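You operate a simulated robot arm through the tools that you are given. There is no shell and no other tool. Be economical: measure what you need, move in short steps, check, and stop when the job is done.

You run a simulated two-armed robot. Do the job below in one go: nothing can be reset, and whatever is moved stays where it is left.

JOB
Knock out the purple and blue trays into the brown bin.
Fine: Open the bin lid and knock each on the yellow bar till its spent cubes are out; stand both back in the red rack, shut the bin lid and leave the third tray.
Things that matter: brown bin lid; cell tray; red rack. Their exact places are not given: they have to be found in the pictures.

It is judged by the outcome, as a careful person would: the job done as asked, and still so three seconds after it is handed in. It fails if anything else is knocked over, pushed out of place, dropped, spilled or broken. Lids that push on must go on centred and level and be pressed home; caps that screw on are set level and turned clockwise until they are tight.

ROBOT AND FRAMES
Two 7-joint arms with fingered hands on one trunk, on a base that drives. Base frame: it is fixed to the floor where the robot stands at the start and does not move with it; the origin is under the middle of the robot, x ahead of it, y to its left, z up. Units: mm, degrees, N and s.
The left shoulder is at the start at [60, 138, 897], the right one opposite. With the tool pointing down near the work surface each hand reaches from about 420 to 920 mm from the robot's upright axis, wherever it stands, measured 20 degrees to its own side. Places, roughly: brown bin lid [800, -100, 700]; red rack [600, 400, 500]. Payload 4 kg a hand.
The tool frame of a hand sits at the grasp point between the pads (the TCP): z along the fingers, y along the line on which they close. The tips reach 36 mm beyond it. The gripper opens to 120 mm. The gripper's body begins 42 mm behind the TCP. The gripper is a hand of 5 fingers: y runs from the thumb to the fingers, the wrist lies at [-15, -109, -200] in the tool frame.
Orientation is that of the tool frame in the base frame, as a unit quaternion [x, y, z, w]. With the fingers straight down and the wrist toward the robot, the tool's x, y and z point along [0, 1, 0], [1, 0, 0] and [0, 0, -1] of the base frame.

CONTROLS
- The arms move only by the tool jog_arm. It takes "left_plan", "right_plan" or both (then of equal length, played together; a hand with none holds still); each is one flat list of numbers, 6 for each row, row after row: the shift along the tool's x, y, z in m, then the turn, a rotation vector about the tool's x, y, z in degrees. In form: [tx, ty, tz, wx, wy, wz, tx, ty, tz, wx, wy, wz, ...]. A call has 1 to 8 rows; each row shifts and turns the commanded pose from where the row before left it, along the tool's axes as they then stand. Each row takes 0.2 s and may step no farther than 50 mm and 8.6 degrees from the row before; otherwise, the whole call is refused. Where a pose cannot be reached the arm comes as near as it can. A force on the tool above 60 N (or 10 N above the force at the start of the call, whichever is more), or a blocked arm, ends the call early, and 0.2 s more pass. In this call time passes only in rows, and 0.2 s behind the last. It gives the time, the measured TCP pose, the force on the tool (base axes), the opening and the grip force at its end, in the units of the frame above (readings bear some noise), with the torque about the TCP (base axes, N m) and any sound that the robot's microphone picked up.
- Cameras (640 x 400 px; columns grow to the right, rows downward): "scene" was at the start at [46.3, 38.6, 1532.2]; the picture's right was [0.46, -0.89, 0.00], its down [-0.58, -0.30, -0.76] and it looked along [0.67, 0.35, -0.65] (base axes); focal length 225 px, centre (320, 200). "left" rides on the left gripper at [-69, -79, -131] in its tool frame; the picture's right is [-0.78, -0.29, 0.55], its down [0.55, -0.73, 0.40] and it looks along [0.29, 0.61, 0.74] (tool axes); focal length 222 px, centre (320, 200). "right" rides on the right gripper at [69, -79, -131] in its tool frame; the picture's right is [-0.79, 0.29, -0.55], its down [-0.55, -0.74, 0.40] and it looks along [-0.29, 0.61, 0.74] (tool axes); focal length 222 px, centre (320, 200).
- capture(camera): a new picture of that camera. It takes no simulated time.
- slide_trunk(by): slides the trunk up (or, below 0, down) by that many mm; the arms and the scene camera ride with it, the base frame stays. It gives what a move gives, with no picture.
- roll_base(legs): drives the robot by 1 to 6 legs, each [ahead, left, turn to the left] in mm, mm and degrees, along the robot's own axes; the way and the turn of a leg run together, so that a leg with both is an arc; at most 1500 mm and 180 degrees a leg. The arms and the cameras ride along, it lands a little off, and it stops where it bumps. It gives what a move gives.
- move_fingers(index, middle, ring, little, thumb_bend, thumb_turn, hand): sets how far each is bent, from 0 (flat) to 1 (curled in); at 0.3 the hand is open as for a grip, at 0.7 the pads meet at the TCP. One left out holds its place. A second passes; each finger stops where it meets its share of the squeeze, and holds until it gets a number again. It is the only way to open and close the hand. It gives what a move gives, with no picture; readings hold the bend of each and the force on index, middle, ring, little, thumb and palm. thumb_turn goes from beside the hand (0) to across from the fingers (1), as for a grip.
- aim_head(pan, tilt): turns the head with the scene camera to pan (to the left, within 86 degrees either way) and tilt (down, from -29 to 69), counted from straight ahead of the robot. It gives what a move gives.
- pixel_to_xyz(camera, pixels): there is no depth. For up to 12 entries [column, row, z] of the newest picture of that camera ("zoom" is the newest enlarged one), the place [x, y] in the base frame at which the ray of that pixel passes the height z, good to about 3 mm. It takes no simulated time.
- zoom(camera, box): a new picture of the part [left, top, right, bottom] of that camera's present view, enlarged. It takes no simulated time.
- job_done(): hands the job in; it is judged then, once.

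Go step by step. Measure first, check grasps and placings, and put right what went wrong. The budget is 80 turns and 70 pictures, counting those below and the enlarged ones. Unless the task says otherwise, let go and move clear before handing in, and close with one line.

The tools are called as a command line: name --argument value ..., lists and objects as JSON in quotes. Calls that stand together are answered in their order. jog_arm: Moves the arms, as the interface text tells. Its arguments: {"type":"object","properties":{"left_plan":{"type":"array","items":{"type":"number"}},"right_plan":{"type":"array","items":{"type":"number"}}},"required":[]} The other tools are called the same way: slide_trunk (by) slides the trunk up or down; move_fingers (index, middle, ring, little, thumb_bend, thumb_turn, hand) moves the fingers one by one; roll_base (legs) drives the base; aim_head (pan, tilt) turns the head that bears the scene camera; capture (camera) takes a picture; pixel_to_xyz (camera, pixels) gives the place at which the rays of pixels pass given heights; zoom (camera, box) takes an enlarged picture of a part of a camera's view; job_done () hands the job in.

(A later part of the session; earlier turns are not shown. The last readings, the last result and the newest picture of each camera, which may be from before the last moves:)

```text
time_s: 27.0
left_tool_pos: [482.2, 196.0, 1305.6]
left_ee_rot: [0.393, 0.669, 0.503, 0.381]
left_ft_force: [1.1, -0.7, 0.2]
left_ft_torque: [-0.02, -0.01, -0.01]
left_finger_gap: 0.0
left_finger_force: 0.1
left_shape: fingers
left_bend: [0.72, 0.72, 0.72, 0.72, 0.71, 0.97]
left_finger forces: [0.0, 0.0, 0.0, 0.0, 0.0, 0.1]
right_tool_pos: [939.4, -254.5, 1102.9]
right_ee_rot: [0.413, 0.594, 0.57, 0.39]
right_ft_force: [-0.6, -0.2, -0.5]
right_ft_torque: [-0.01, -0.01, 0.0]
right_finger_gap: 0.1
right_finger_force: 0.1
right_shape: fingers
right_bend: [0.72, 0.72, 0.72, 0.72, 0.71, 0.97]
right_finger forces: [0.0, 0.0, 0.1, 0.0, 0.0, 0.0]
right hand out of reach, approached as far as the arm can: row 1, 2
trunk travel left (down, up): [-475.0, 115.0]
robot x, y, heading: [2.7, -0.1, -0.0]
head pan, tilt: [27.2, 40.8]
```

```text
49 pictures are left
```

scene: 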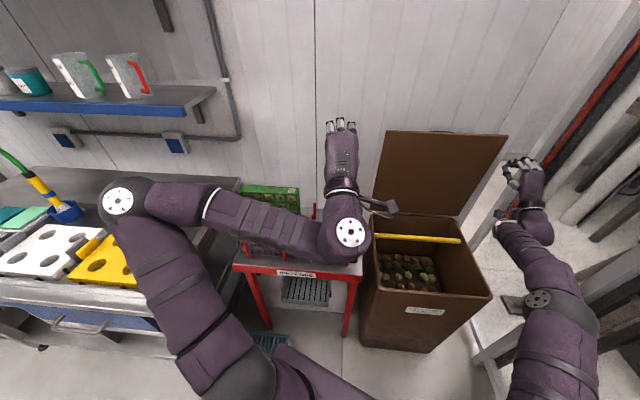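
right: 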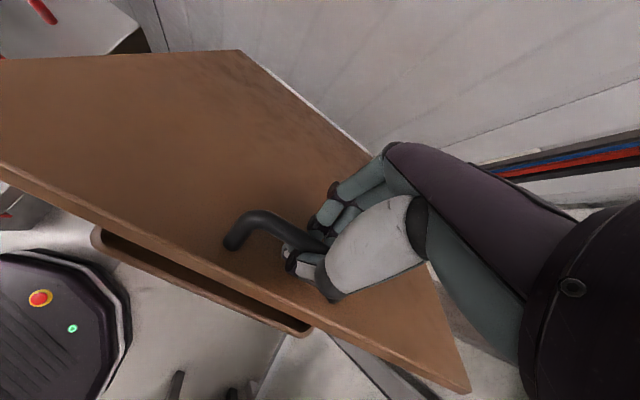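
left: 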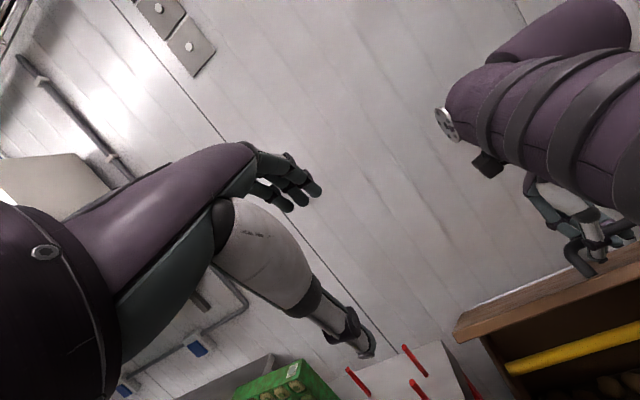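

The lid now stands about 80–85° open and stays. I'll turn the left hand back fingers-down over the blue tray while drawing the right hand back clear.

jog_arm --left_plan '[0.003, 0.002, 0.0098, 8.6, 0, 0, 0.003, 0.0035, 0.0094, 8.6, 0, 0, 0.003, 0.0049, 0.0087, 8.6, 0, 0, 0.003, 0.0061, 0.0079, 8.6, 0, 0, 0.003, 0.0072, 0.0069, 8.6, 0, 0, 0.003, 0.0082, 0.0057, 8.6, 0, 0, 0.003, 0.009, 0.0044, 8.6, 0, 0, 0.003, 0.0095, 0.0031, 8.6, 0, 0]' --right_plan '[-0.02, 0, -0.03, 0, 0, 0, -0.02, 0, -0.03, 0, 0, 0, -0.02, 0, -0.04, 0, 0, 0, 0, 0, -0.04, 0, 0, 0, 0, 0, -0.04, 0, 0, 0, 0, 0, -0.04, 0, 0, 0, 0, 0, -0.03, 0, 0, 0, 0, 0, 0, 0, 0, 0]'

move_fingers --hand "left" --index 0.4 --middle 0.4 --ring 0.4 --little 0.4 --thumb_bend 0.4

jog_arm --left_plan '[0, 0, 0, 4.6, 3.3, 0.9, 0, 0, 0, 4.6, 3.3, 0.9]'

capture --camera "left"

capture --camera "scene"

```text
time_s: 28.8
left_tool_pos: [545.1, 250.6, 1302.9]
left_ee_rot: [0.539, 0.836, 0.036, 0.092]
left_ft_force: [0.6, -0.1, 0.1]
left_ft_torque: [-0.01, 0.01, -0.01]
left_finger_gap: 0.0
left_finger_force: 0.0
left_shape: fingers
left_bend: [0.72, 0.72, 0.72, 0.72, 0.71, 0.97]
left_finger forces: [0.0, 0.0, 0.1, 0.0, 0.1, 0.0]
right_tool_pos: [727.7, -397.8, 1113.7]
right_ee_rot: [0.413, 0.594, 0.57, 0.39]
right_ft_force: [0.0, 0.0, -0.6]
right_ft_torque: [0.04, -0.02, 0.01]
right_finger_gap: 0.0
right_finger_force: 0.0
right_shape: fingers
right_bend: [0.72, 0.72, 0.72, 0.72, 0.71, 0.97]
right_finger forces: [0.0, 0.1, 0.1, 0.0, 0.0, 0.0]
trunk travel left (down, up): [-475.0, 115.0]
robot x, y, heading: [-0.8, -2.8, 0.4]
head pan, tilt: [27.2, 40.8]
```

```text
time_s: 29.8
left_tool_pos: [544.6, 250.1, 1302.8]
left_ee_rot: [0.538, 0.837, 0.037, 0.093]
left_ft_force: [-0.4, 0.2, 1.0]
left_ft_torque: [0.05, 0.03, -0.01]
left_finger_gap: 89.6
left_finger_force: 0.1
left_shape: fingers
left_bend: [0.4, 0.4, 0.4, 0.4, 0.4, 0.97]
left_finger forces: [0.1, 0.1, 0.0, 0.1, 0.1, 0.1]
right_tool_pos: [728.6, -396.4, 1114.4]
right_ee_rot: [0.412, 0.594, 0.571, 0.389]
right_ft_force: [0.6, 0.2, 0.0]
right_ft_torque: [0.03, -0.01, -0.02]
right_finger_gap: 0.0
right_finger_force: 0.1
right_shape: fingers
right_bend: [0.72, 0.72, 0.72, 0.72, 0.71, 0.97]
right_finger forces: [0.1, 0.1, 0.0, 0.0, 0.0, 0.1]
trunk travel left (down, up): [-475.0, 115.0]
robot x, y, heading: [0.6, -0.7, 0.2]
head pan, tilt: [27.2, 40.8]
```

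```text
time_s: 30.4
left_tool_pos: [545.8, 250.2, 1302.3]
left_ee_rot: [0.555, 0.832, 0.003, 0.0]
left_ft_force: [-0.1, -0.3, 0.6]
left_ft_torque: [0.01, 0.01, 0.02]
left_finger_gap: 89.5
left_finger_force: 0.0
left_shape: fingers
left_bend: [0.4, 0.4, 0.4, 0.4, 0.4, 0.97]
left_finger forces: [0.0, 0.1, 0.0, 0.1, 0.0, 0.0]
right_tool_pos: [728.7, -397.3, 1113.6]
right_ee_rot: [0.412, 0.594, 0.571, 0.389]
right_ft_force: [-0.4, -0.3, -0.1]
right_ft_torque: [0.03, 0.01, 0.0]
right_finger_gap: 0.2
right_finger_force: 0.0
right_shape: fingers
right_bend: [0.72, 0.72, 0.72, 0.72, 0.71, 0.97]
right_finger forces: [0.1, 0.0, 0.0, 0.1, 0.0, 0.0]
trunk travel left (down, up): [-475.0, 115.0]
robot x, y, heading: [1.9, -3.9, 0.0]
head pan, tilt: [27.2, 40.8]
```

```text
48 pictures are left
```

left: 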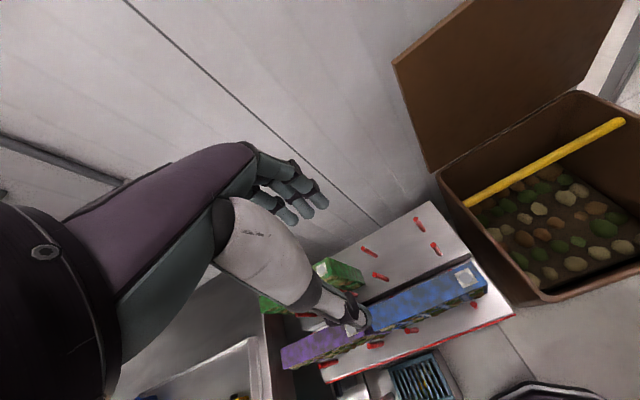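

```text
47 pictures are left
```

scene: 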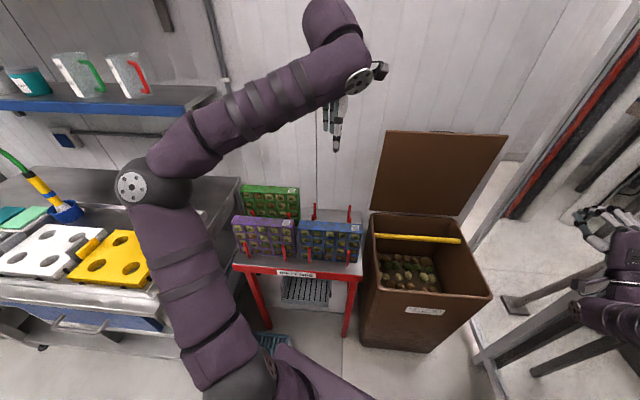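

Both cameras now see the bar and the blue tray clearly. I'll triangulate bar and tray from the left and scene views.

zoom --camera "left" --box '[300, 240, 524, 380]'

pixel_to_xyz --camera "left" --pixels '[[466, 203, 700], [466, 203, 650], [623, 121, 700], [623, 121, 650], [545, 162, 700], [545, 162, 650]]'

pixel_to_xyz --camera "scene" --pixels '[[375, 236, 700], [375, 236, 650], [460.5, 241, 700], [460.5, 241, 650], [418, 238.5, 700], [418, 238.5, 650], [298.5, 229, 900], [298.5, 229, 940], [362, 232, 900], [362, 232, 940], [299.5, 220, 940], [362.5, 225.5, 940]]'

```text
2.86 times, centred on (412, 310) of left
```

zoom: 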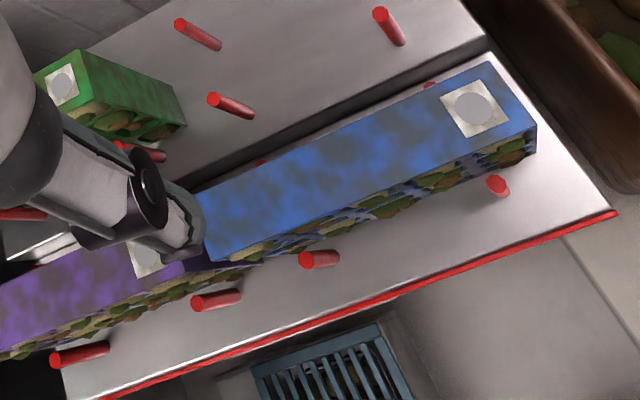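

```text
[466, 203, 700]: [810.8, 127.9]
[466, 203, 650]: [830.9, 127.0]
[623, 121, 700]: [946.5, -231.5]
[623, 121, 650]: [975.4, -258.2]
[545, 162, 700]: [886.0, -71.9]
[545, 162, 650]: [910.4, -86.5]
```

```text
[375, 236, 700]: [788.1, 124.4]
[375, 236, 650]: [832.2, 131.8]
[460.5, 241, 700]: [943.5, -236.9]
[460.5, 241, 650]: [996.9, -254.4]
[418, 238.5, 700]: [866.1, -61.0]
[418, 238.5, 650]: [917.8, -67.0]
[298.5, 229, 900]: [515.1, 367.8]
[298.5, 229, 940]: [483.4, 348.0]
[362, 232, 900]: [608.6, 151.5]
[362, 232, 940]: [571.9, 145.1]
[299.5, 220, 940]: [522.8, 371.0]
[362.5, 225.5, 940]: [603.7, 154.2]
```

The bar is at about f=803, z≈675, and the rack looks stepped with a higher back tier. Now the blue tray corners in the left view.

pixel_to_xyz --camera "left" --pixels '[[487.6, 283.75, 940], [487.6, 283.75, 900], [471.5, 261, 940], [471.5, 261, 900], [372.8, 331.7, 940], [372.8, 331.7, 900], [474, 305, 860], [474, 305, 820], [411, 330, 860], [411, 330, 820]]'

pixel_to_xyz --camera "scene" --pixels '[[309, 247.5, 860], [309, 247.5, 820], [349, 250.5, 860], [349, 250.5, 820], [347, 266, 780], [347, 266, 820], [300, 267, 780]]'

```text
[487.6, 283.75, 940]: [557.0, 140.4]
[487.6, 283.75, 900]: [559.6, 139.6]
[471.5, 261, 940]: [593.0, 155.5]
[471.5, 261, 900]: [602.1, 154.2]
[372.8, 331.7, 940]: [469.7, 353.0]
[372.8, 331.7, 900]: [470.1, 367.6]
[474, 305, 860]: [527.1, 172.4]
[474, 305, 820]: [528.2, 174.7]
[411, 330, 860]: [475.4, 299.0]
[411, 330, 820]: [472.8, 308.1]
```

```text
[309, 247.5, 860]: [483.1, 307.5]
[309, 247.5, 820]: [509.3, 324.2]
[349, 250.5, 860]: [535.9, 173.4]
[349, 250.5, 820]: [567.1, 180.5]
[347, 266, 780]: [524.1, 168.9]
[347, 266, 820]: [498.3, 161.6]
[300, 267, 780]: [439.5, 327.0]
```

The blue tray top is at z≈955, centred near (530,249), 221 mm long and 35 mm thick, with peg tops at z≈868. I'll aim the thumb at the rib right of the centre column and lower to just above the top.

jog_arm --left_plan '[-0.006, -0.005, 0.048, 0, 0, 0, -0.006, -0.005, 0.048, 0, 0, 0, -0.005, -0.005, 0.048, 0, 0, 0, 0, 0, 0.048, 0, 0, 0.3, 0, 0, 0.048, 0, 0, 0.3, 0, 0, 0.04, 0, 0, 0]'

zoom --camera "left" --box '[260, 160, 500, 310]'

zoom --camera "scene" --box '[220, 170, 380, 270]'

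```text
time_s: 31.8
left_tool_pos: [539.0, 229.6, 1021.9]
left_ee_rot: [0.559, 0.829, 0.001, 0.001]
left_ft_force: [-0.3, 1.6, -0.2]
left_ft_torque: [-0.04, 0.03, 0.01]
left_finger_gap: 89.6
left_finger_force: 0.0
left_shape: fingers
left_bend: [0.4, 0.4, 0.4, 0.4, 0.4, 0.97]
left_finger forces: [0.0, 0.0, 0.0, 0.0, 0.1, 0.0]
right_tool_pos: [727.5, -397.5, 1112.9]
right_ee_rot: [0.413, 0.594, 0.57, 0.39]
right_ft_force: [0.3, 0.2, 1.0]
right_ft_torque: [0.03, 0.01, -0.03]
right_finger_gap: 0.2
right_finger_force: 0.1
right_shape: fingers
right_bend: [0.72, 0.72, 0.72, 0.72, 0.71, 0.97]
right_finger forces: [0.0, 0.0, 0.0, 0.0, 0.0, 0.1]
trunk travel left (down, up): [-475.0, 115.0]
robot x, y, heading: [2.1, 0.2, 0.0]
head pan, tilt: [27.2, 40.8]
```

```text
2.67 times, centred on (380, 235) of left
```

zoom: 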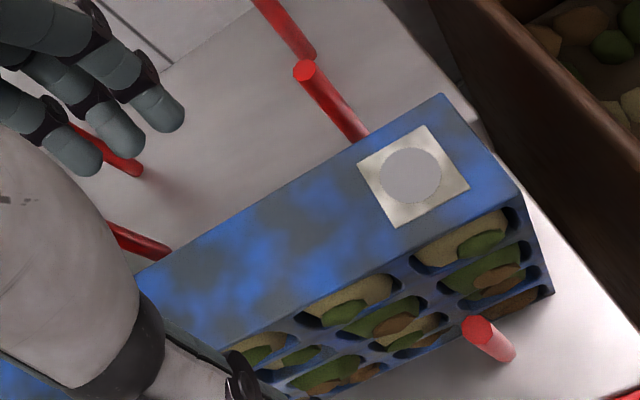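

```text
4.00 times, centred on (300, 220) of scene
```

zoom: 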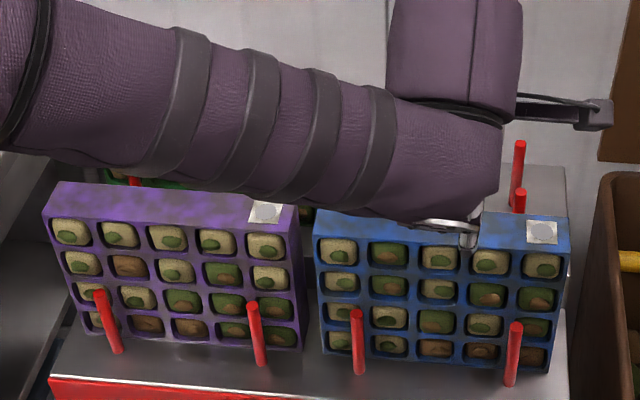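

The thumb tip shows at zoom (470,240), close to the rib between columns 3 and 4. I'll check its lateral offset numerically.

pixel_to_xyz --camera "scene" --pixels '[[337.3, 231, 987], [336.2, 235, 935], [324, 232, 945], [349, 235, 945]]'

```text
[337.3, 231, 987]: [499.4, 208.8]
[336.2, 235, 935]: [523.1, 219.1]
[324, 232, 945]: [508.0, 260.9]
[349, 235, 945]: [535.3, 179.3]
```

The thumb and the rib agree within 1 mm. I'll descend 65 mm and close on the tray.

jog_arm --left_plan '[0, 0, 0.025, 0, 0, 0, 0, 0, 0.02, 0, 0, 0, 0, 0, 0.02, 0, 0, 0]'

move_fingers --hand "left" --index 0.8 --middle 0.8 --ring 0.8 --little 0.8 --thumb_bend 0.8

zoom --camera "scene" --box '[220, 170, 380, 270]'

```text
time_s: 32.6
left_tool_pos: [540.8, 230.8, 958.6]
left_ee_rot: [0.559, 0.829, 0.002, 0.001]
left_ft_force: [-0.1, 0.5, 0.0]
left_ft_torque: [-0.01, 0.0, -0.01]
left_finger_gap: 89.6
left_finger_force: 0.1
left_shape: fingers
left_bend: [0.4, 0.4, 0.4, 0.4, 0.4, 0.97]
left_finger forces: [0.0, 0.1, 0.1, 0.0, 0.1, 0.0]
right_tool_pos: [727.9, -395.4, 1113.3]
right_ee_rot: [0.413, 0.594, 0.57, 0.39]
right_ft_force: [-0.2, -0.3, 0.2]
right_ft_torque: [0.04, -0.01, -0.01]
right_finger_gap: 0.0
right_finger_force: 0.0
right_shape: fingers
right_bend: [0.72, 0.72, 0.72, 0.72, 0.71, 0.97]
right_finger forces: [0.0, 0.0, 0.0, 0.0, 0.0, 0.0]
trunk travel left (down, up): [-475.0, 115.0]
robot x, y, heading: [-1.5, 2.4, 0.3]
head pan, tilt: [27.2, 40.8]
```

```text
time_s: 33.6
left_tool_pos: [540.9, 230.8, 957.1]
left_ee_rot: [0.559, 0.829, 0.003, -0.001]
left_ft_force: [5.4, 4.2, -3.1]
left_ft_torque: [0.12, -0.46, -0.91]
left_finger_gap: 36.7
left_finger_force: 32.0
left_shape: fingers
left_bend: [0.63, 0.64, 0.66, 0.71, 0.59, 0.96]
left_finger forces: [9.5, 7.4, 8.0, 10.4, 29.6, 0.0]
right_tool_pos: [729.3, -395.9, 1113.9]
right_ee_rot: [0.413, 0.593, 0.57, 0.39]
right_ft_force: [-0.6, 0.1, -0.7]
right_ft_torque: [-0.01, 0.0, 0.01]
right_finger_gap: 0.0
right_finger_force: 0.2
right_shape: fingers
right_bend: [0.72, 0.72, 0.72, 0.72, 0.71, 0.97]
right_finger forces: [0.1, 0.0, 0.0, 0.0, 0.1, 0.1]
trunk travel left (down, up): [-475.0, 115.0]
robot x, y, heading: [-0.1, 0.5, -0.0]
head pan, tilt: [27.2, 40.8]
```

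```text
4.00 times, centred on (300, 220) of scene
```

zoom: 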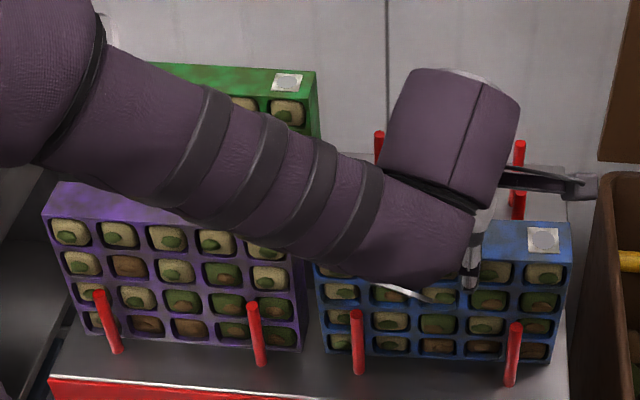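

The grip is firm (thumb 30 N, gap 36.7 mm) with the thumb on the rib. I'll lift the blue tray straight up, then carry it over toward the bin.

jog_arm --left_plan '[0, 0, -0.03, 0, 0, 0, 0, 0, -0.045, 0, 0, 0, 0, 0, -0.045, 0, 0, 0, 0, 0, -0.045, 0, 0, 0, 0, 0, -0.02, 0, 0, 0, -0.03, 0, 0, 0, 0, 0, -0.04, 0, 0, 0, 0, 0, -0.04, 0, 0, 0, 0, 0]'

capture --camera "scene"

```text
time_s: 35.4
left_tool_pos: [580.9, 127.0, 1143.4]
left_ee_rot: [0.559, 0.829, 0.003, -0.001]
left_ft_force: [-0.5, 0.6, -0.7]
left_ft_torque: [0.01, -0.02, 0.01]
left_finger_gap: 36.4
left_finger_force: 22.5
left_shape: fingers
left_bend: [0.62, 0.65, 0.72, 0.73, 0.6, 0.93]
left_finger forces: [11.6, 5.5, 3.7, 1.9, 22.8, 0.0]
right_tool_pos: [728.1, -396.7, 1113.6]
right_ee_rot: [0.414, 0.594, 0.569, 0.389]
right_ft_force: [-0.2, 0.0, -0.6]
right_ft_torque: [0.01, -0.02, 0.01]
right_finger_gap: 0.0
right_finger_force: 0.0
right_shape: fingers
right_bend: [0.72, 0.72, 0.72, 0.72, 0.71, 0.97]
right_finger forces: [0.0, 0.1, 0.0, 0.0, 0.0, 0.0]
trunk travel left (down, up): [-475.0, 115.0]
robot x, y, heading: [-1.3, -0.8, 0.0]
head pan, tilt: [27.2, 40.8]
```

```text
42 pictures are left
```

scene: 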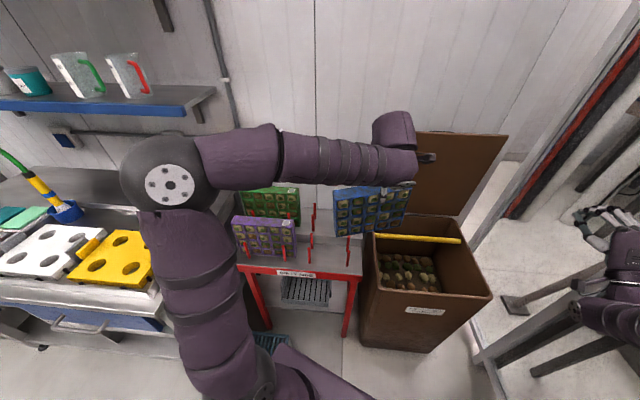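

The tray is up, but its top edge now rises to the right (335,190)→(414,183), so it has turned a little in the grip. I'll squeeze harder and look closer.

move_fingers --hand "left" --index 1 --middle 1 --ring 1 --little 1 --thumb_bend 1

zoom --camera "scene" --box '[310, 130, 470, 230]'

capture --camera "left"

```text
time_s: 36.4
left_tool_pos: [580.3, 128.5, 1142.9]
left_ee_rot: [0.559, 0.829, 0.002, 0.001]
left_ft_force: [-0.6, -0.2, -1.8]
left_ft_torque: [-0.01, -0.02, 0.01]
left_finger_gap: 37.1
left_finger_force: 27.4
left_shape: fingers
left_bend: [0.65, 0.71, 0.73, 1.0, 0.59, 0.91]
left_finger forces: [10.3, 8.3, 9.0, 0.1, 27.6, 0.1]
right_tool_pos: [727.3, -396.9, 1114.5]
right_ee_rot: [0.413, 0.594, 0.57, 0.39]
right_ft_force: [0.4, 0.3, 0.1]
right_ft_torque: [0.0, 0.01, 0.02]
right_finger_gap: 0.0
right_finger_force: 0.0
right_shape: fingers
right_bend: [0.72, 0.72, 0.72, 0.72, 0.71, 0.97]
right_finger forces: [0.0, 0.1, 0.0, 0.1, 0.1, 0.1]
trunk travel left (down, up): [-475.0, 115.0]
robot x, y, heading: [-1.3, -1.1, -0.1]
head pan, tilt: [27.2, 40.8]
```

```text
4.00 times, centred on (390, 180) of scene
```

zoom: 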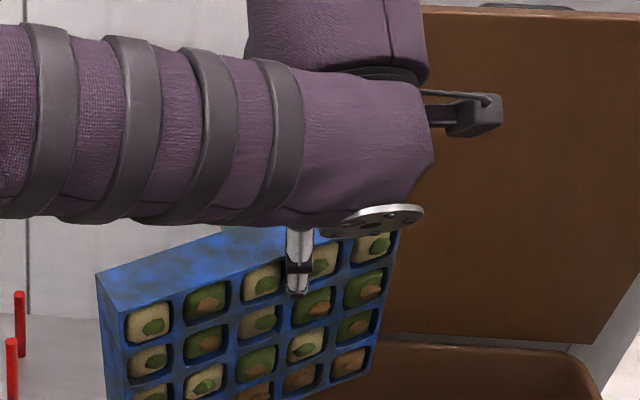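

```text
40 pictures are left
```

left: 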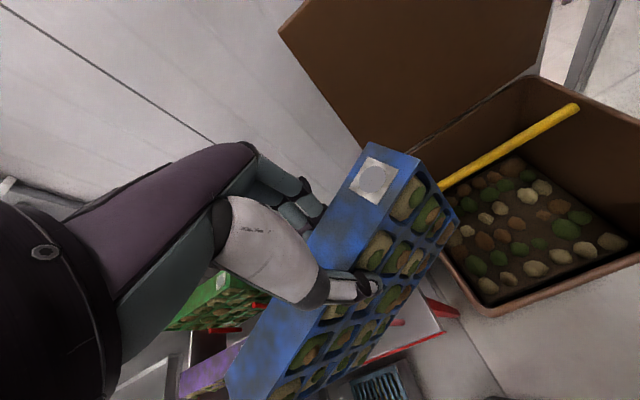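

The tray has twisted in the grip: the right end has gone forward and the left end droops, with the little finger off. I'll measure its present pose before correcting.

zoom --camera "left" --box '[160, 120, 480, 320]'

pixel_to_xyz --camera "scene" --pixels '[[340.5, 208, 1100], [340.5, 208, 1140], [334, 198.7, 1100], [334, 198.7, 1140], [409.5, 188, 1100], [409.5, 188, 1160]]'

pixel_to_xyz --camera "left" --pixels '[[424, 161, 1100], [424, 161, 1160], [370, 143, 1100], [370, 143, 1160], [272, 399, 1100], [272, 399, 1140], [228, 378, 1100]]'

```text
2.00 times, centred on (320, 220) of left
```

zoom: 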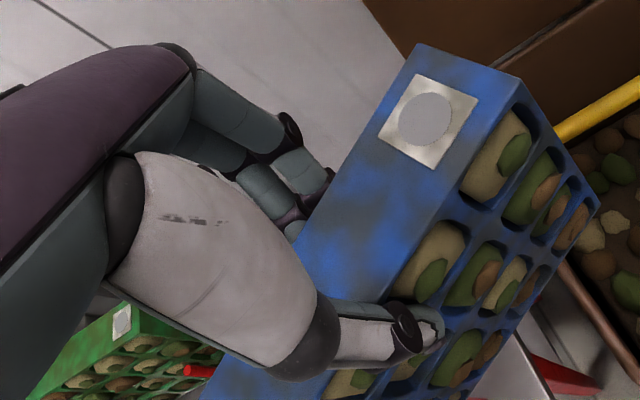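

```text
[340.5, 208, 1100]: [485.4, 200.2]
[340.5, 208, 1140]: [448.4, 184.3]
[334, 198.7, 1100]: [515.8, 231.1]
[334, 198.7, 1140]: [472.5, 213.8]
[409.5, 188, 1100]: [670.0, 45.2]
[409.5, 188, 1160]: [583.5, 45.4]
```

```text
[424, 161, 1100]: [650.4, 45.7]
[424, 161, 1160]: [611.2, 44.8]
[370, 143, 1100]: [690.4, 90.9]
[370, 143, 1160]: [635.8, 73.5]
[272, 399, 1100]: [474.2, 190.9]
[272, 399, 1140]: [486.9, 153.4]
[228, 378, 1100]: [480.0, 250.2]
```

The tray is yawed about 22° and tilted about 5° in the hand, but otherwise held. I'll turn the hand back by that amount to realign the tray with the bin, then tip it cells-down while carrying it over the bin.

jog_arm --left_plan '[0, 0, 0, 0, 0, 7.33, 0, 0, 0, 0, 0, 7.33, 0, 0, 0, 0, 0, 7.33, 0, 0, 0, 1.76, 4.36, 0]'

jog_arm --left_plan '[-0.023, 0.0275, 0, -6.37, 2.58, 0, -0.023, 0.0274, 0.002, -6.37, 2.58, 0, -0.0231, 0.0271, 0.004, -6.37, 2.58, 0, -0.0234, 0.0265, 0.0059, -6.37, 2.58, 0, -0.0237, 0.0257, 0.0078, -6.37, 2.58, 0, -0.0241, 0.0248, 0.0095, -6.37, 2.58, 0, -0.0245, 0.0236, 0.0112, -6.37, 2.58, 0, -0.0251, 0.0223, 0.0126, -6.37, 2.58, 0]'

capture --camera "scene"

capture --camera "left"

```text
time_s: 37.4
left_tool_pos: [580.2, 127.4, 1142.0]
left_ee_rot: [0.707, 0.706, 0.018, -0.038]
left_ft_force: [-0.4, 0.9, -1.8]
left_ft_torque: [-0.04, -0.04, 0.0]
left_finger_gap: 37.0
left_finger_force: 27.3
left_shape: fingers
left_bend: [0.65, 0.71, 0.73, 1.0, 0.59, 0.91]
left_finger forces: [10.3, 8.2, 8.8, 0.1, 27.2, 0.0]
right_tool_pos: [726.9, -397.2, 1114.2]
right_ee_rot: [0.413, 0.594, 0.571, 0.39]
right_ft_force: [-0.5, -1.0, -0.2]
right_ft_torque: [0.02, -0.03, 0.02]
right_finger_gap: 0.2
right_finger_force: 0.0
right_shape: fingers
right_bend: [0.72, 0.72, 0.72, 0.72, 0.71, 0.97]
right_finger forces: [0.0, 0.0, 0.1, 0.0, 0.1, 0.0]
trunk travel left (down, up): [-475.0, 115.0]
robot x, y, heading: [2.3, -1.4, 0.3]
head pan, tilt: [27.2, 40.8]
```

```text
time_s: 39.2
left_tool_pos: [801.1, -56.7, 1122.2]
left_ee_rot: [0.64, 0.612, 0.441, 0.147]
left_ft_force: [0.0, -0.7, -0.7]
left_ft_torque: [-0.05, 0.1, -0.02]
left_finger_gap: 36.8
left_finger_force: 25.9
left_shape: fingers
left_bend: [0.65, 0.71, 0.74, 1.0, 0.59, 0.91]
left_finger forces: [10.0, 7.4, 7.6, 0.1, 26.3, 0.0]
right_tool_pos: [728.5, -397.3, 1113.1]
right_ee_rot: [0.413, 0.593, 0.57, 0.39]
right_ft_force: [0.9, -0.1, 0.3]
right_ft_torque: [0.0, -0.02, 0.02]
right_finger_gap: 0.0
right_finger_force: 0.0
right_shape: fingers
right_bend: [0.72, 0.72, 0.72, 0.72, 0.71, 0.97]
right_finger forces: [0.0, 0.0, 0.0, 0.1, 0.1, 0.1]
trunk travel left (down, up): [-475.0, 115.0]
robot x, y, heading: [-2.0, -3.3, 0.2]
head pan, tilt: [27.2, 40.8]
```

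```text
38 pictures are left
```

scene: 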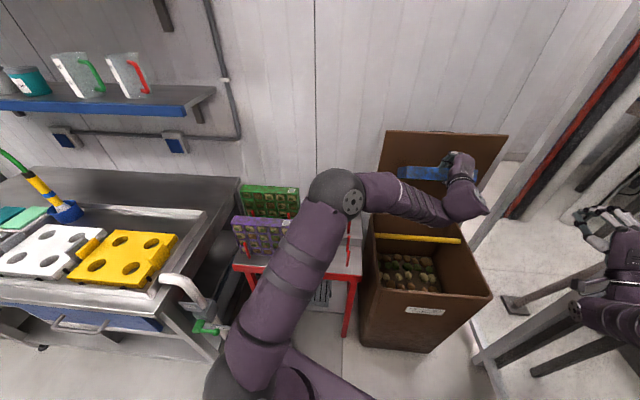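

```text
37 pictures are left
```

left: 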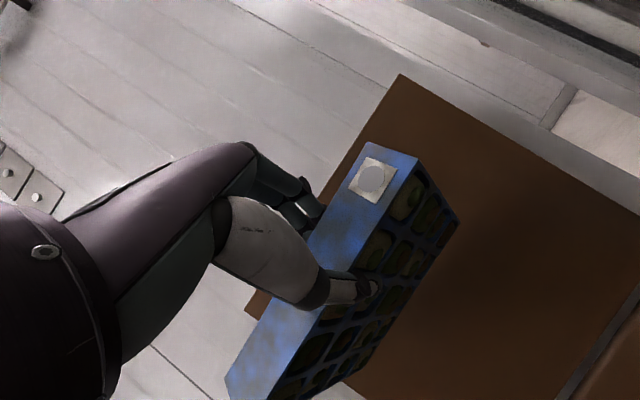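

The tray is held tipped ~55° over the bin at f≈721, l≈-353, matching the bar. I'll lower it to about 40 mm above the bar.

jog_arm --left_plan '[-0.0173, -0.0328, 0.0256, 0, 0, 0, -0.0173, -0.0328, 0.0256, 0, 0, 0, -0.0173, -0.0328, 0.0256, 0, 0, 0, -0.0173, -0.0328, 0.0256, 0, 0, 0, -0.0173, -0.0328, 0.0256, 0, 0, 0, -0.0173, -0.0328, 0.0256, 0, 0, 0, -0.0154, -0.0291, 0.0227, 0, 0, 0]'

zoom --camera "scene" --box '[340, 150, 540, 275]'

capture --camera "left"

```text
time_s: 40.8
left_tool_pos: [800.5, -55.2, 810.3]
left_ee_rot: [0.639, 0.612, 0.441, 0.147]
left_ft_force: [-1.0, 0.1, -2.5]
left_ft_torque: [-0.03, 0.09, 0.0]
left_finger_gap: 36.6
left_finger_force: 25.6
left_shape: fingers
left_bend: [0.65, 0.71, 0.74, 1.0, 0.59, 0.91]
left_finger forces: [9.8, 7.6, 7.7, 0.1, 26.5, 0.0]
right_tool_pos: [729.3, -396.6, 1114.2]
right_ee_rot: [0.413, 0.593, 0.57, 0.39]
right_ft_force: [-0.6, 0.7, -0.1]
right_ft_torque: [-0.01, -0.02, 0.0]
right_finger_gap: 0.1
right_finger_force: 0.2
right_shape: fingers
right_bend: [0.72, 0.72, 0.72, 0.72, 0.71, 0.97]
right_finger forces: [0.0, 0.1, 0.1, 0.0, 0.0, 0.0]
trunk travel left (down, up): [-475.0, 115.0]
robot x, y, heading: [1.1, 0.1, 0.2]
head pan, tilt: [27.2, 40.8]
```

```text
3.20 times, centred on (440, 212) of scene
```

zoom: 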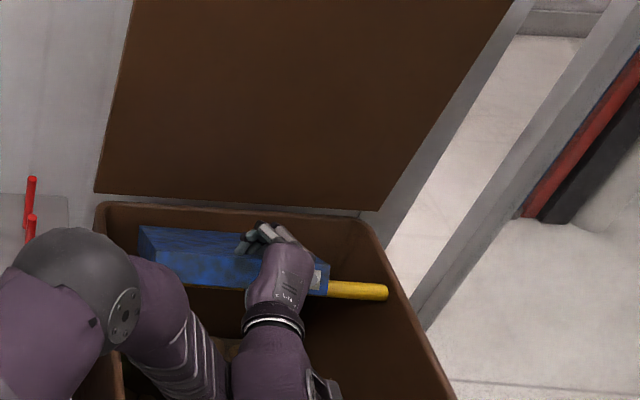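

```text
35 pictures are left
```

left: 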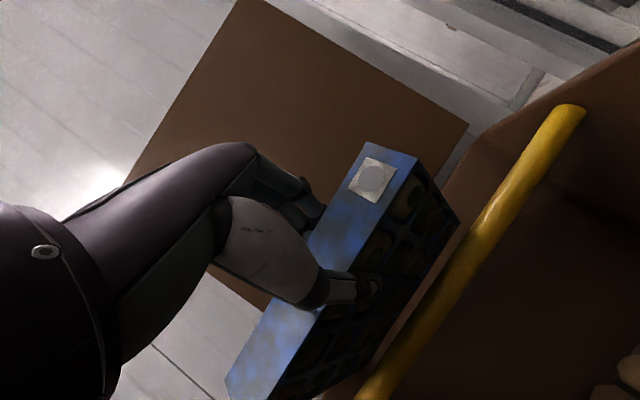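

The tray is parallel to the bar and about 40 mm above it. First knock: a quick 50 mm downstroke.

jog_arm --left_plan '[-0.019, -0.036, 0.028, 0, 0, 0, -0.0077, -0.0146, 0.0114, 0, 0, 0]'

jog_arm --left_plan '[0.0173, 0.0328, -0.0256, 0, 0, 0]'

capture --camera "left"

```text
time_s: 41.4
left_tool_pos: [801.9, -53.6, 755.1]
left_ee_rot: [0.633, 0.612, 0.449, 0.154]
left_ft_force: [0.5, 0.9, 38.1]
left_ft_torque: [1.15, -3.07, 0.08]
left_finger_gap: 41.9
left_finger_force: 54.6
left_shape: fingers
left_bend: [0.6, 0.64, 0.75, 1.0, 0.59, 0.91]
left_finger forces: [28.9, 23.1, 22.3, 0.0, 35.4, 0.0]
right_tool_pos: [725.2, -396.6, 1118.0]
right_ee_rot: [0.412, 0.593, 0.571, 0.39]
right_ft_force: [-0.6, -0.4, -0.4]
right_ft_torque: [0.0, -0.04, -0.04]
right_finger_gap: 0.1
right_finger_force: 0.2
right_shape: fingers
right_bend: [0.72, 0.72, 0.72, 0.72, 0.71, 0.97]
right_finger forces: [0.1, 0.0, 0.0, 0.0, 0.1, 0.0]
trunk travel left (down, up): [-475.0, 115.0]
robot x, y, heading: [0.2, -2.4, -0.1]
head pan, tilt: [27.2, 40.8]
```

```text
time_s: 41.8
left_tool_pos: [795.8, -54.9, 781.3]
left_ee_rot: [0.642, 0.613, 0.438, 0.143]
left_ft_force: [0.6, -0.3, 0.4]
left_ft_torque: [0.08, 0.03, -0.09]
left_finger_gap: 37.6
left_finger_force: 27.0
left_shape: fingers
left_bend: [0.63, 0.68, 0.74, 1.0, 0.6, 0.91]
left_finger forces: [8.7, 8.3, 8.0, 0.0, 29.0, 0.0]
right_tool_pos: [727.5, -396.5, 1115.2]
right_ee_rot: [0.412, 0.594, 0.571, 0.389]
right_ft_force: [-0.4, -0.5, 0.4]
right_ft_torque: [-0.03, -0.02, -0.01]
right_finger_gap: 0.1
right_finger_force: 0.1
right_shape: fingers
right_bend: [0.72, 0.72, 0.72, 0.72, 0.71, 0.97]
right_finger forces: [0.0, 0.0, 0.0, 0.0, 0.0, 0.0]
trunk travel left (down, up): [-475.0, 115.0]
robot x, y, heading: [1.4, -3.2, 0.3]
head pan, tilt: [27.2, 40.8]
```

```text
34 pictures are left
```

left: 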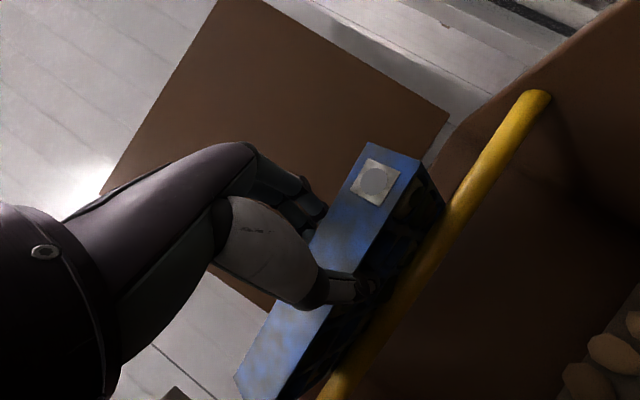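

The tray hit the bar (38 N) and is still held. I'll enlarge the tray face to see whether the cubes have come out.

zoom --camera "left" --box '[280, 140, 480, 265]'

```text
3.20 times, centred on (380, 202) of left
```

zoom: 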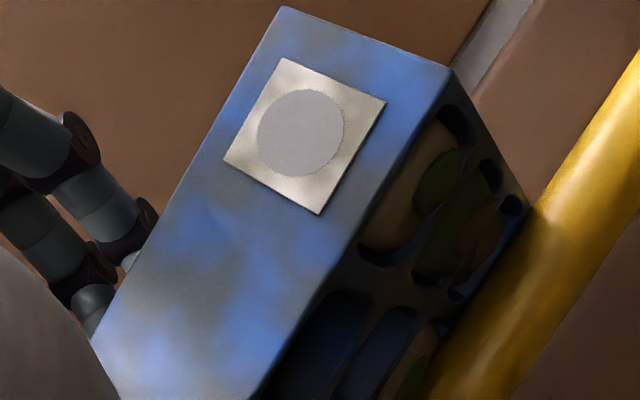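

Some cells now show empty blue interiors (zoom (330,340)), so the knocks work. I'll give several more knocks in one go.

jog_arm --left_plan '[0.0115, 0.0218, -0.017, 0, 0, 0, -0.019, -0.036, 0.028, 0, 0, 0, 0.019, 0.036, -0.028, 0, 0, 0, -0.019, -0.036, 0.028, 0, 0, 0, 0.019, 0.036, -0.028, 0, 0, 0, -0.019, -0.036, 0.028, 0, 0, 0, 0.019, 0.036, -0.028, 0, 0, 0]'

zoom --camera "left" --box '[280, 140, 480, 265]'

```text
time_s: 43.4
left_tool_pos: [798.0, -55.2, 815.7]
left_ee_rot: [0.64, 0.613, 0.44, 0.145]
left_ft_force: [0.1, -0.6, -2.1]
left_ft_torque: [-0.05, 0.1, 0.02]
left_finger_gap: 37.4
left_finger_force: 26.2
left_shape: fingers
left_bend: [0.64, 0.71, 0.74, 1.0, 0.6, 0.91]
left_finger forces: [9.1, 7.6, 7.4, 0.1, 27.3, 0.0]
right_tool_pos: [727.4, -397.1, 1115.0]
right_ee_rot: [0.412, 0.594, 0.571, 0.39]
right_ft_force: [0.1, 0.3, 0.9]
right_ft_torque: [0.01, -0.01, 0.0]
right_finger_gap: 0.4
right_finger_force: 0.0
right_shape: fingers
right_bend: [0.72, 0.72, 0.72, 0.72, 0.71, 0.97]
right_finger forces: [0.0, 0.1, 0.0, 0.0, 0.1, 0.0]
trunk travel left (down, up): [-475.0, 115.0]
robot x, y, heading: [-0.7, -1.4, 0.1]
head pan, tilt: [27.2, 40.8]
```

```text
3.20 times, centred on (380, 202) of left
```

zoom: 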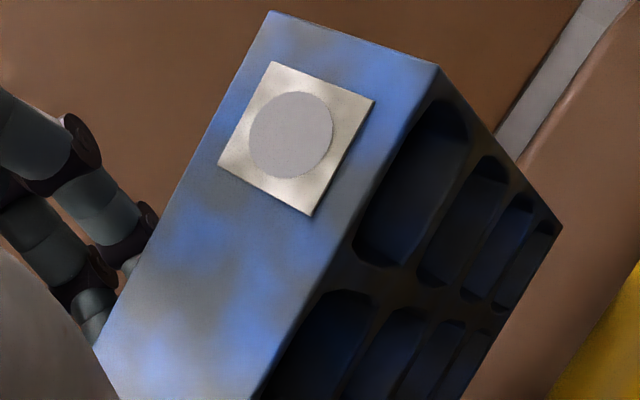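

All visible cells are now empty. I'll give two more knocks for certainty, then lift and look at the whole face.

jog_arm --left_plan '[-0.0058, -0.0109, 0.0085, 0, 0, 0, -0.019, -0.036, 0.028, 0, 0, 0, 0.019, 0.036, -0.028, 0, 0, 0, -0.019, -0.036, 0.028, 0, 0, 0, 0.019, 0.036, -0.028, 0, 0, 0, 0.019, 0.036, -0.028, 0, 0, 0, 0.019, 0.036, -0.028, 0, 0, 0, 0.019, 0.036, -0.028, 0, 0, 0]'

jog_arm --left_plan '[0.019, 0.036, -0.028, 0, 0, 0, 0.019, 0.036, -0.028, 0, 0, 0, 0.019, 0.036, -0.028, 0, 0, 0, 0.019, 0.036, -0.028, 0, 0, 0, 0.0095, 0.018, -0.014, 0, 0, 0]'

```text
time_s: 45.2
left_tool_pos: [799.4, -53.8, 949.4]
left_ee_rot: [0.64, 0.612, 0.44, 0.146]
left_ft_force: [0.1, 0.5, -1.4]
left_ft_torque: [-0.07, 0.11, -0.01]
left_finger_gap: 37.0
left_finger_force: 24.9
left_shape: fingers
left_bend: [0.64, 0.71, 0.74, 1.0, 0.6, 0.91]
left_finger forces: [9.2, 7.6, 7.4, 0.0, 26.4, 0.0]
right_tool_pos: [728.1, -397.5, 1113.8]
right_ee_rot: [0.413, 0.594, 0.57, 0.39]
right_ft_force: [-0.4, -0.3, -0.1]
right_ft_torque: [0.0, -0.01, -0.01]
right_finger_gap: 0.1
right_finger_force: 0.1
right_shape: fingers
right_bend: [0.72, 0.72, 0.72, 0.72, 0.71, 0.97]
right_finger forces: [0.1, 0.0, 0.1, 0.1, 0.1, 0.0]
trunk travel left (down, up): [-475.0, 115.0]
robot x, y, heading: [-1.3, 0.7, 0.2]
head pan, tilt: [27.2, 40.8]
```

```text
time_s: 46.4
left_tool_pos: [799.8, -53.5, 1173.2]
left_ee_rot: [0.64, 0.613, 0.441, 0.145]
left_ft_force: [0.2, -0.3, -1.5]
left_ft_torque: [-0.05, 0.1, 0.0]
left_finger_gap: 36.8
left_finger_force: 25.3
left_shape: fingers
left_bend: [0.64, 0.71, 0.74, 1.0, 0.6, 0.91]
left_finger forces: [9.1, 7.6, 7.3, 0.0, 26.1, 0.0]
right_tool_pos: [727.3, -396.2, 1114.7]
right_ee_rot: [0.413, 0.594, 0.57, 0.389]
right_ft_force: [0.3, 0.1, -0.2]
right_ft_torque: [0.0, 0.03, 0.0]
right_finger_gap: 0.3
right_finger_force: 0.0
right_shape: fingers
right_bend: [0.72, 0.72, 0.72, 0.72, 0.71, 0.97]
right_finger forces: [0.0, 0.0, 0.2, 0.1, 0.0, 0.0]
trunk travel left (down, up): [-475.0, 115.0]
robot x, y, heading: [-0.9, 0.3, 0.3]
head pan, tilt: [27.2, 40.8]
```

The tray is out of the bin and still held. I'll reverse the tipping move back toward the rack and inspect.

jog_arm --left_plan '[0.0257, -0.0208, -0.0138, 6.37, -2.58, 0, 0.0251, -0.0223, -0.0126, 6.37, -2.58, 0, 0.0245, -0.0236, -0.0112, 6.37, -2.58, 0, 0.0241, -0.0248, -0.0095, 6.37, -2.58, 0, 0.0237, -0.0257, -0.0078, 6.37, -2.58, 0, 0.0234, -0.0265, -0.0059, 6.37, -2.58, 0, 0.0231, -0.0271, -0.004, 6.37, -2.58, 0, 0.023, -0.0274, -0.002, 6.37, -2.58, 0]'

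capture --camera "scene"

capture --camera "left"

```text
time_s: 48.2
left_tool_pos: [579.9, 128.2, 1194.0]
left_ee_rot: [0.707, 0.706, 0.019, -0.037]
left_ft_force: [-0.2, 0.1, -1.5]
left_ft_torque: [-0.02, -0.04, 0.02]
left_finger_gap: 36.7
left_finger_force: 25.4
left_shape: fingers
left_bend: [0.64, 0.71, 0.74, 1.0, 0.6, 0.91]
left_finger forces: [9.4, 8.2, 7.3, 0.0, 25.6, 0.0]
right_tool_pos: [727.8, -396.4, 1114.5]
right_ee_rot: [0.413, 0.594, 0.57, 0.39]
right_ft_force: [1.1, 0.3, -0.7]
right_ft_torque: [0.03, 0.01, -0.03]
right_finger_gap: 0.0
right_finger_force: 0.1
right_shape: fingers
right_bend: [0.72, 0.72, 0.72, 0.72, 0.71, 0.97]
right_finger forces: [0.1, 0.0, 0.0, 0.0, 0.0, 0.0]
trunk travel left (down, up): [-475.0, 115.0]
robot x, y, heading: [4.5, 1.6, 0.1]
head pan, tilt: [27.2, 40.8]
```

```text
31 pictures are left
```

scene: 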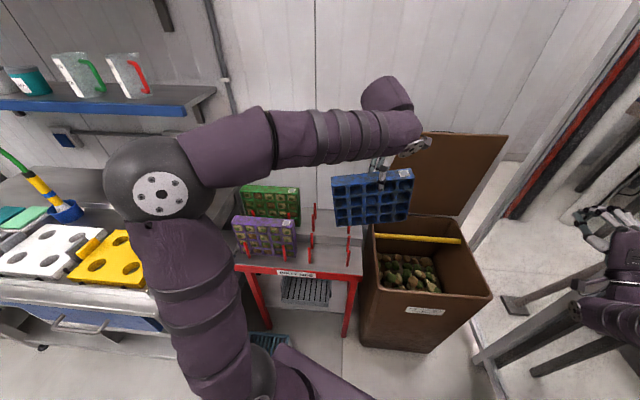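

```text
30 pictures are left
```

left: 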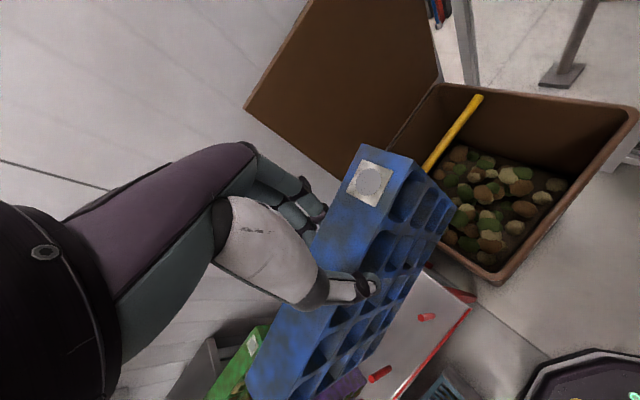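

The blue tray's cells look all empty. I'll enlarge to confirm and measure its corners for returning it to the slot.

zoom --camera "scene" --box '[310, 140, 470, 240]'

zoom --camera "left" --box '[200, 130, 520, 400]'

```text
4.00 times, centred on (390, 190) of scene
```

zoom: 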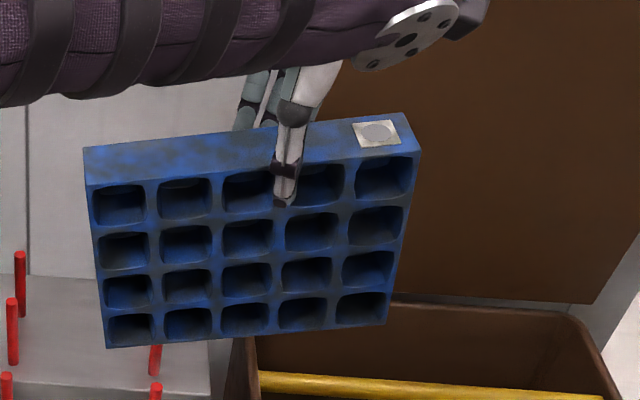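

```text
1.48 times, centred on (360, 265) of left
```

zoom: 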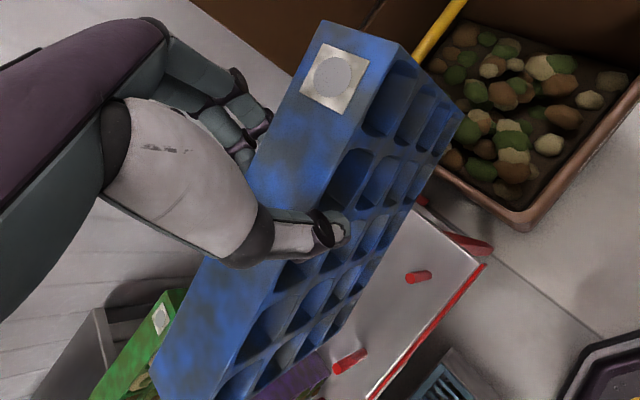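

All 20 blue cells are empty. I'll compute the tray's corners to set the return alignment.

pixel_to_xyz --camera "scene" --pixels '[[330.75, 176.75, 1190], [332.5, 186.25, 1190], [415, 178.25, 1190], [411, 168, 1190], [336.5, 227, 1025], [406.5, 220.5, 1025], [332.5, 186.25, 1170], [415, 178.25, 1170]]'

pixel_to_xyz --camera "left" --pixels '[[416.7, 169.1, 1190], [416.7, 169.1, 1170], [361.3, 143.5, 1190], [248.6, 383, 1190], [248.6, 383, 1170]]'

```text
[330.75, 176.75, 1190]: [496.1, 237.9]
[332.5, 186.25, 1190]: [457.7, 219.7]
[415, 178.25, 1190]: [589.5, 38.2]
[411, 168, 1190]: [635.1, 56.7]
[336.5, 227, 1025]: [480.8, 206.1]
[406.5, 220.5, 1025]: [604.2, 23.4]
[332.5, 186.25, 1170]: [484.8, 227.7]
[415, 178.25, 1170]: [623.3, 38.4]
```

```text
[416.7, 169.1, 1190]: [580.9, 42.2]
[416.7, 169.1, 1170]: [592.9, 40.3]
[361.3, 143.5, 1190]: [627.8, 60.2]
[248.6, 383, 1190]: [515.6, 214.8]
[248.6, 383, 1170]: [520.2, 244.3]
```

The blue tray hangs about 7° left-low and needs ~4.5° of yaw to match the slot. I'll move it above its slot and correct these angles.

jog_arm --left_plan '[0.0222, -0.0078, 0.027, 0, 0, 0, 0.0222, -0.0078, 0.027, 0, 0, 0, 0.0222, -0.0078, 0.027, 0, 0, 0, 0.0222, -0.0078, 0.027, 0, 0, 0, 0, 0, 0, 2.7, 6.7, 0, 0, 0, 0, 1.9, -0.75, 4.5]'

zoom --camera "scene" --box '[220, 170, 380, 270]'

capture --camera "left"

```text
time_s: 49.6
left_tool_pos: [547.9, 225.3, 1092.0]
left_ee_rot: [0.728, 0.677, 0.023, -0.104]
left_ft_force: [-0.2, 0.0, -1.5]
left_ft_torque: [-0.04, -0.04, 0.03]
left_finger_gap: 36.8
left_finger_force: 24.9
left_shape: fingers
left_bend: [0.64, 0.71, 0.74, 1.0, 0.6, 0.91]
left_finger forces: [9.5, 8.0, 7.2, 0.0, 25.2, 0.0]
right_tool_pos: [729.0, -396.3, 1114.9]
right_ee_rot: [0.413, 0.594, 0.57, 0.39]
right_ft_force: [-0.2, -0.2, 0.2]
right_ft_torque: [0.01, 0.0, 0.03]
right_finger_gap: 0.0
right_finger_force: 0.1
right_shape: fingers
right_bend: [0.72, 0.72, 0.72, 0.72, 0.71, 0.97]
right_finger forces: [0.0, 0.1, 0.0, 0.1, 0.0, 0.1]
trunk travel left (down, up): [-475.0, 115.0]
robot x, y, heading: [-1.3, -0.6, -0.0]
head pan, tilt: [27.2, 40.8]
```

```text
4.00 times, centred on (300, 220) of scene
```

zoom: 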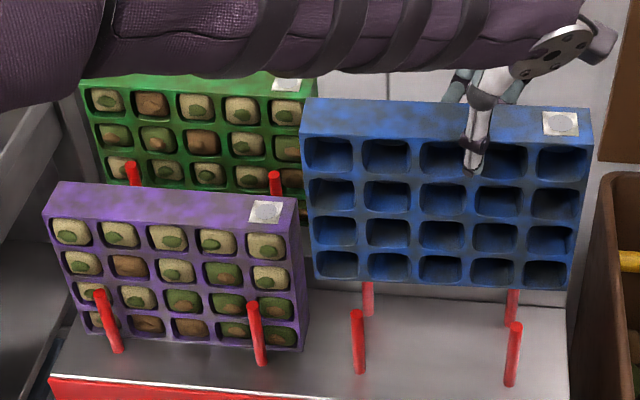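

```text
26 pictures are left
```

left: 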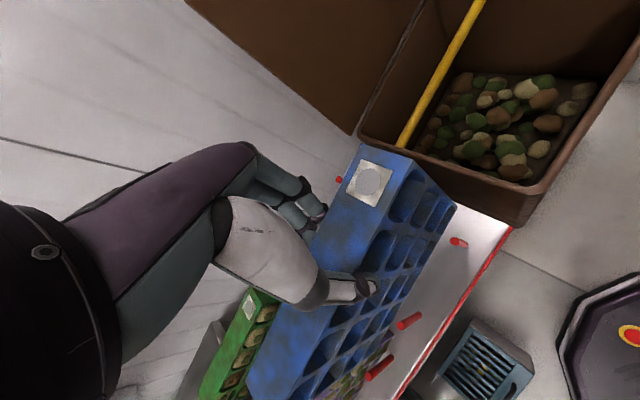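

The tray now looks square above its slot between the front and rear pegs. I'll check its corners' positions against the slot's recorded ones.

pixel_to_xyz --camera "scene" --pixels '[[295, 203.75, 1090], [368, 207, 1090], [299, 240.5, 922], [362, 242.5, 922], [295, 203.75, 1080], [368, 207, 1080], [311.8, 241.5, 868], [348.5, 243.5, 868], [309.5, 248, 868], [349, 251.5, 868], [295.5, 195, 1090], [368, 197, 1090]]'

pixel_to_xyz --camera "left" --pixels '[[415, 168, 1090], [361, 143, 1090], [456, 204, 922], [459, 242, 868], [415, 313, 868], [339, 180, 868], [415, 168, 1080], [361, 143, 1080]]'

```text
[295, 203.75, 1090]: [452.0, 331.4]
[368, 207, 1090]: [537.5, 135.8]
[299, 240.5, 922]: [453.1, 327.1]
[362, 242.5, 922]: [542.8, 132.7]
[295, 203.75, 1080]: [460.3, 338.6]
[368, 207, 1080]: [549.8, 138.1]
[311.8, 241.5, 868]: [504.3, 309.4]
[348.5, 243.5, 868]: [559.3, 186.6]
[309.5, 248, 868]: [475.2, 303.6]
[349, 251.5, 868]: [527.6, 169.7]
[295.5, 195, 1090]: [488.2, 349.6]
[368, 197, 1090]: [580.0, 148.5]
```

```text
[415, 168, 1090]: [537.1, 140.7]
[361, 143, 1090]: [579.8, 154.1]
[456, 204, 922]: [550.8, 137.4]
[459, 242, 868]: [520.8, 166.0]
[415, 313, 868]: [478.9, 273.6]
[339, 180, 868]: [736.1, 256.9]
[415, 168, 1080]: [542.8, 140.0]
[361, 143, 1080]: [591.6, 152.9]
```

The tray is level and square but 20 mm too close to the robot. I'll shift it 20 mm forward, lower to just above the peg tops, and check.

jog_arm --left_plan '[0.0089, 0.0179, -0.0006, 0, 0, 0, -0.007, 0.0048, 0.0391, 0, 0, 0]'

zoom --camera "scene" --box '[270, 180, 398, 260]'

```text
time_s: 50.2
left_tool_pos: [565.2, 232.1, 1053.4]
left_ee_rot: [0.728, 0.677, 0.023, -0.103]
left_ft_force: [-1.6, 0.8, 3.3]
left_ft_torque: [-0.07, 0.16, -0.02]
left_finger_gap: 36.7
left_finger_force: 25.1
left_shape: fingers
left_bend: [0.65, 0.72, 0.74, 1.0, 0.6, 0.92]
left_finger forces: [9.3, 8.1, 7.7, 0.0, 27.0, 0.0]
right_tool_pos: [725.9, -395.7, 1114.3]
right_ee_rot: [0.413, 0.593, 0.57, 0.39]
right_ft_force: [0.1, 0.5, 0.3]
right_ft_torque: [-0.02, 0.01, 0.0]
right_finger_gap: 0.0
right_finger_force: 0.0
right_shape: fingers
right_bend: [0.72, 0.72, 0.72, 0.72, 0.71, 0.97]
right_finger forces: [0.1, 0.1, 0.0, 0.0, 0.0, 0.0]
trunk travel left (down, up): [-475.0, 115.0]
robot x, y, heading: [-2.3, -0.2, -0.0]
head pan, tilt: [27.2, 40.8]
```

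```text
5.00 times, centred on (334, 220) of scene
```

zoom: 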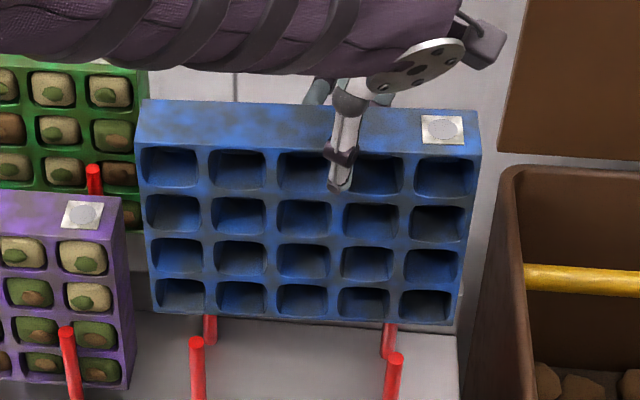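

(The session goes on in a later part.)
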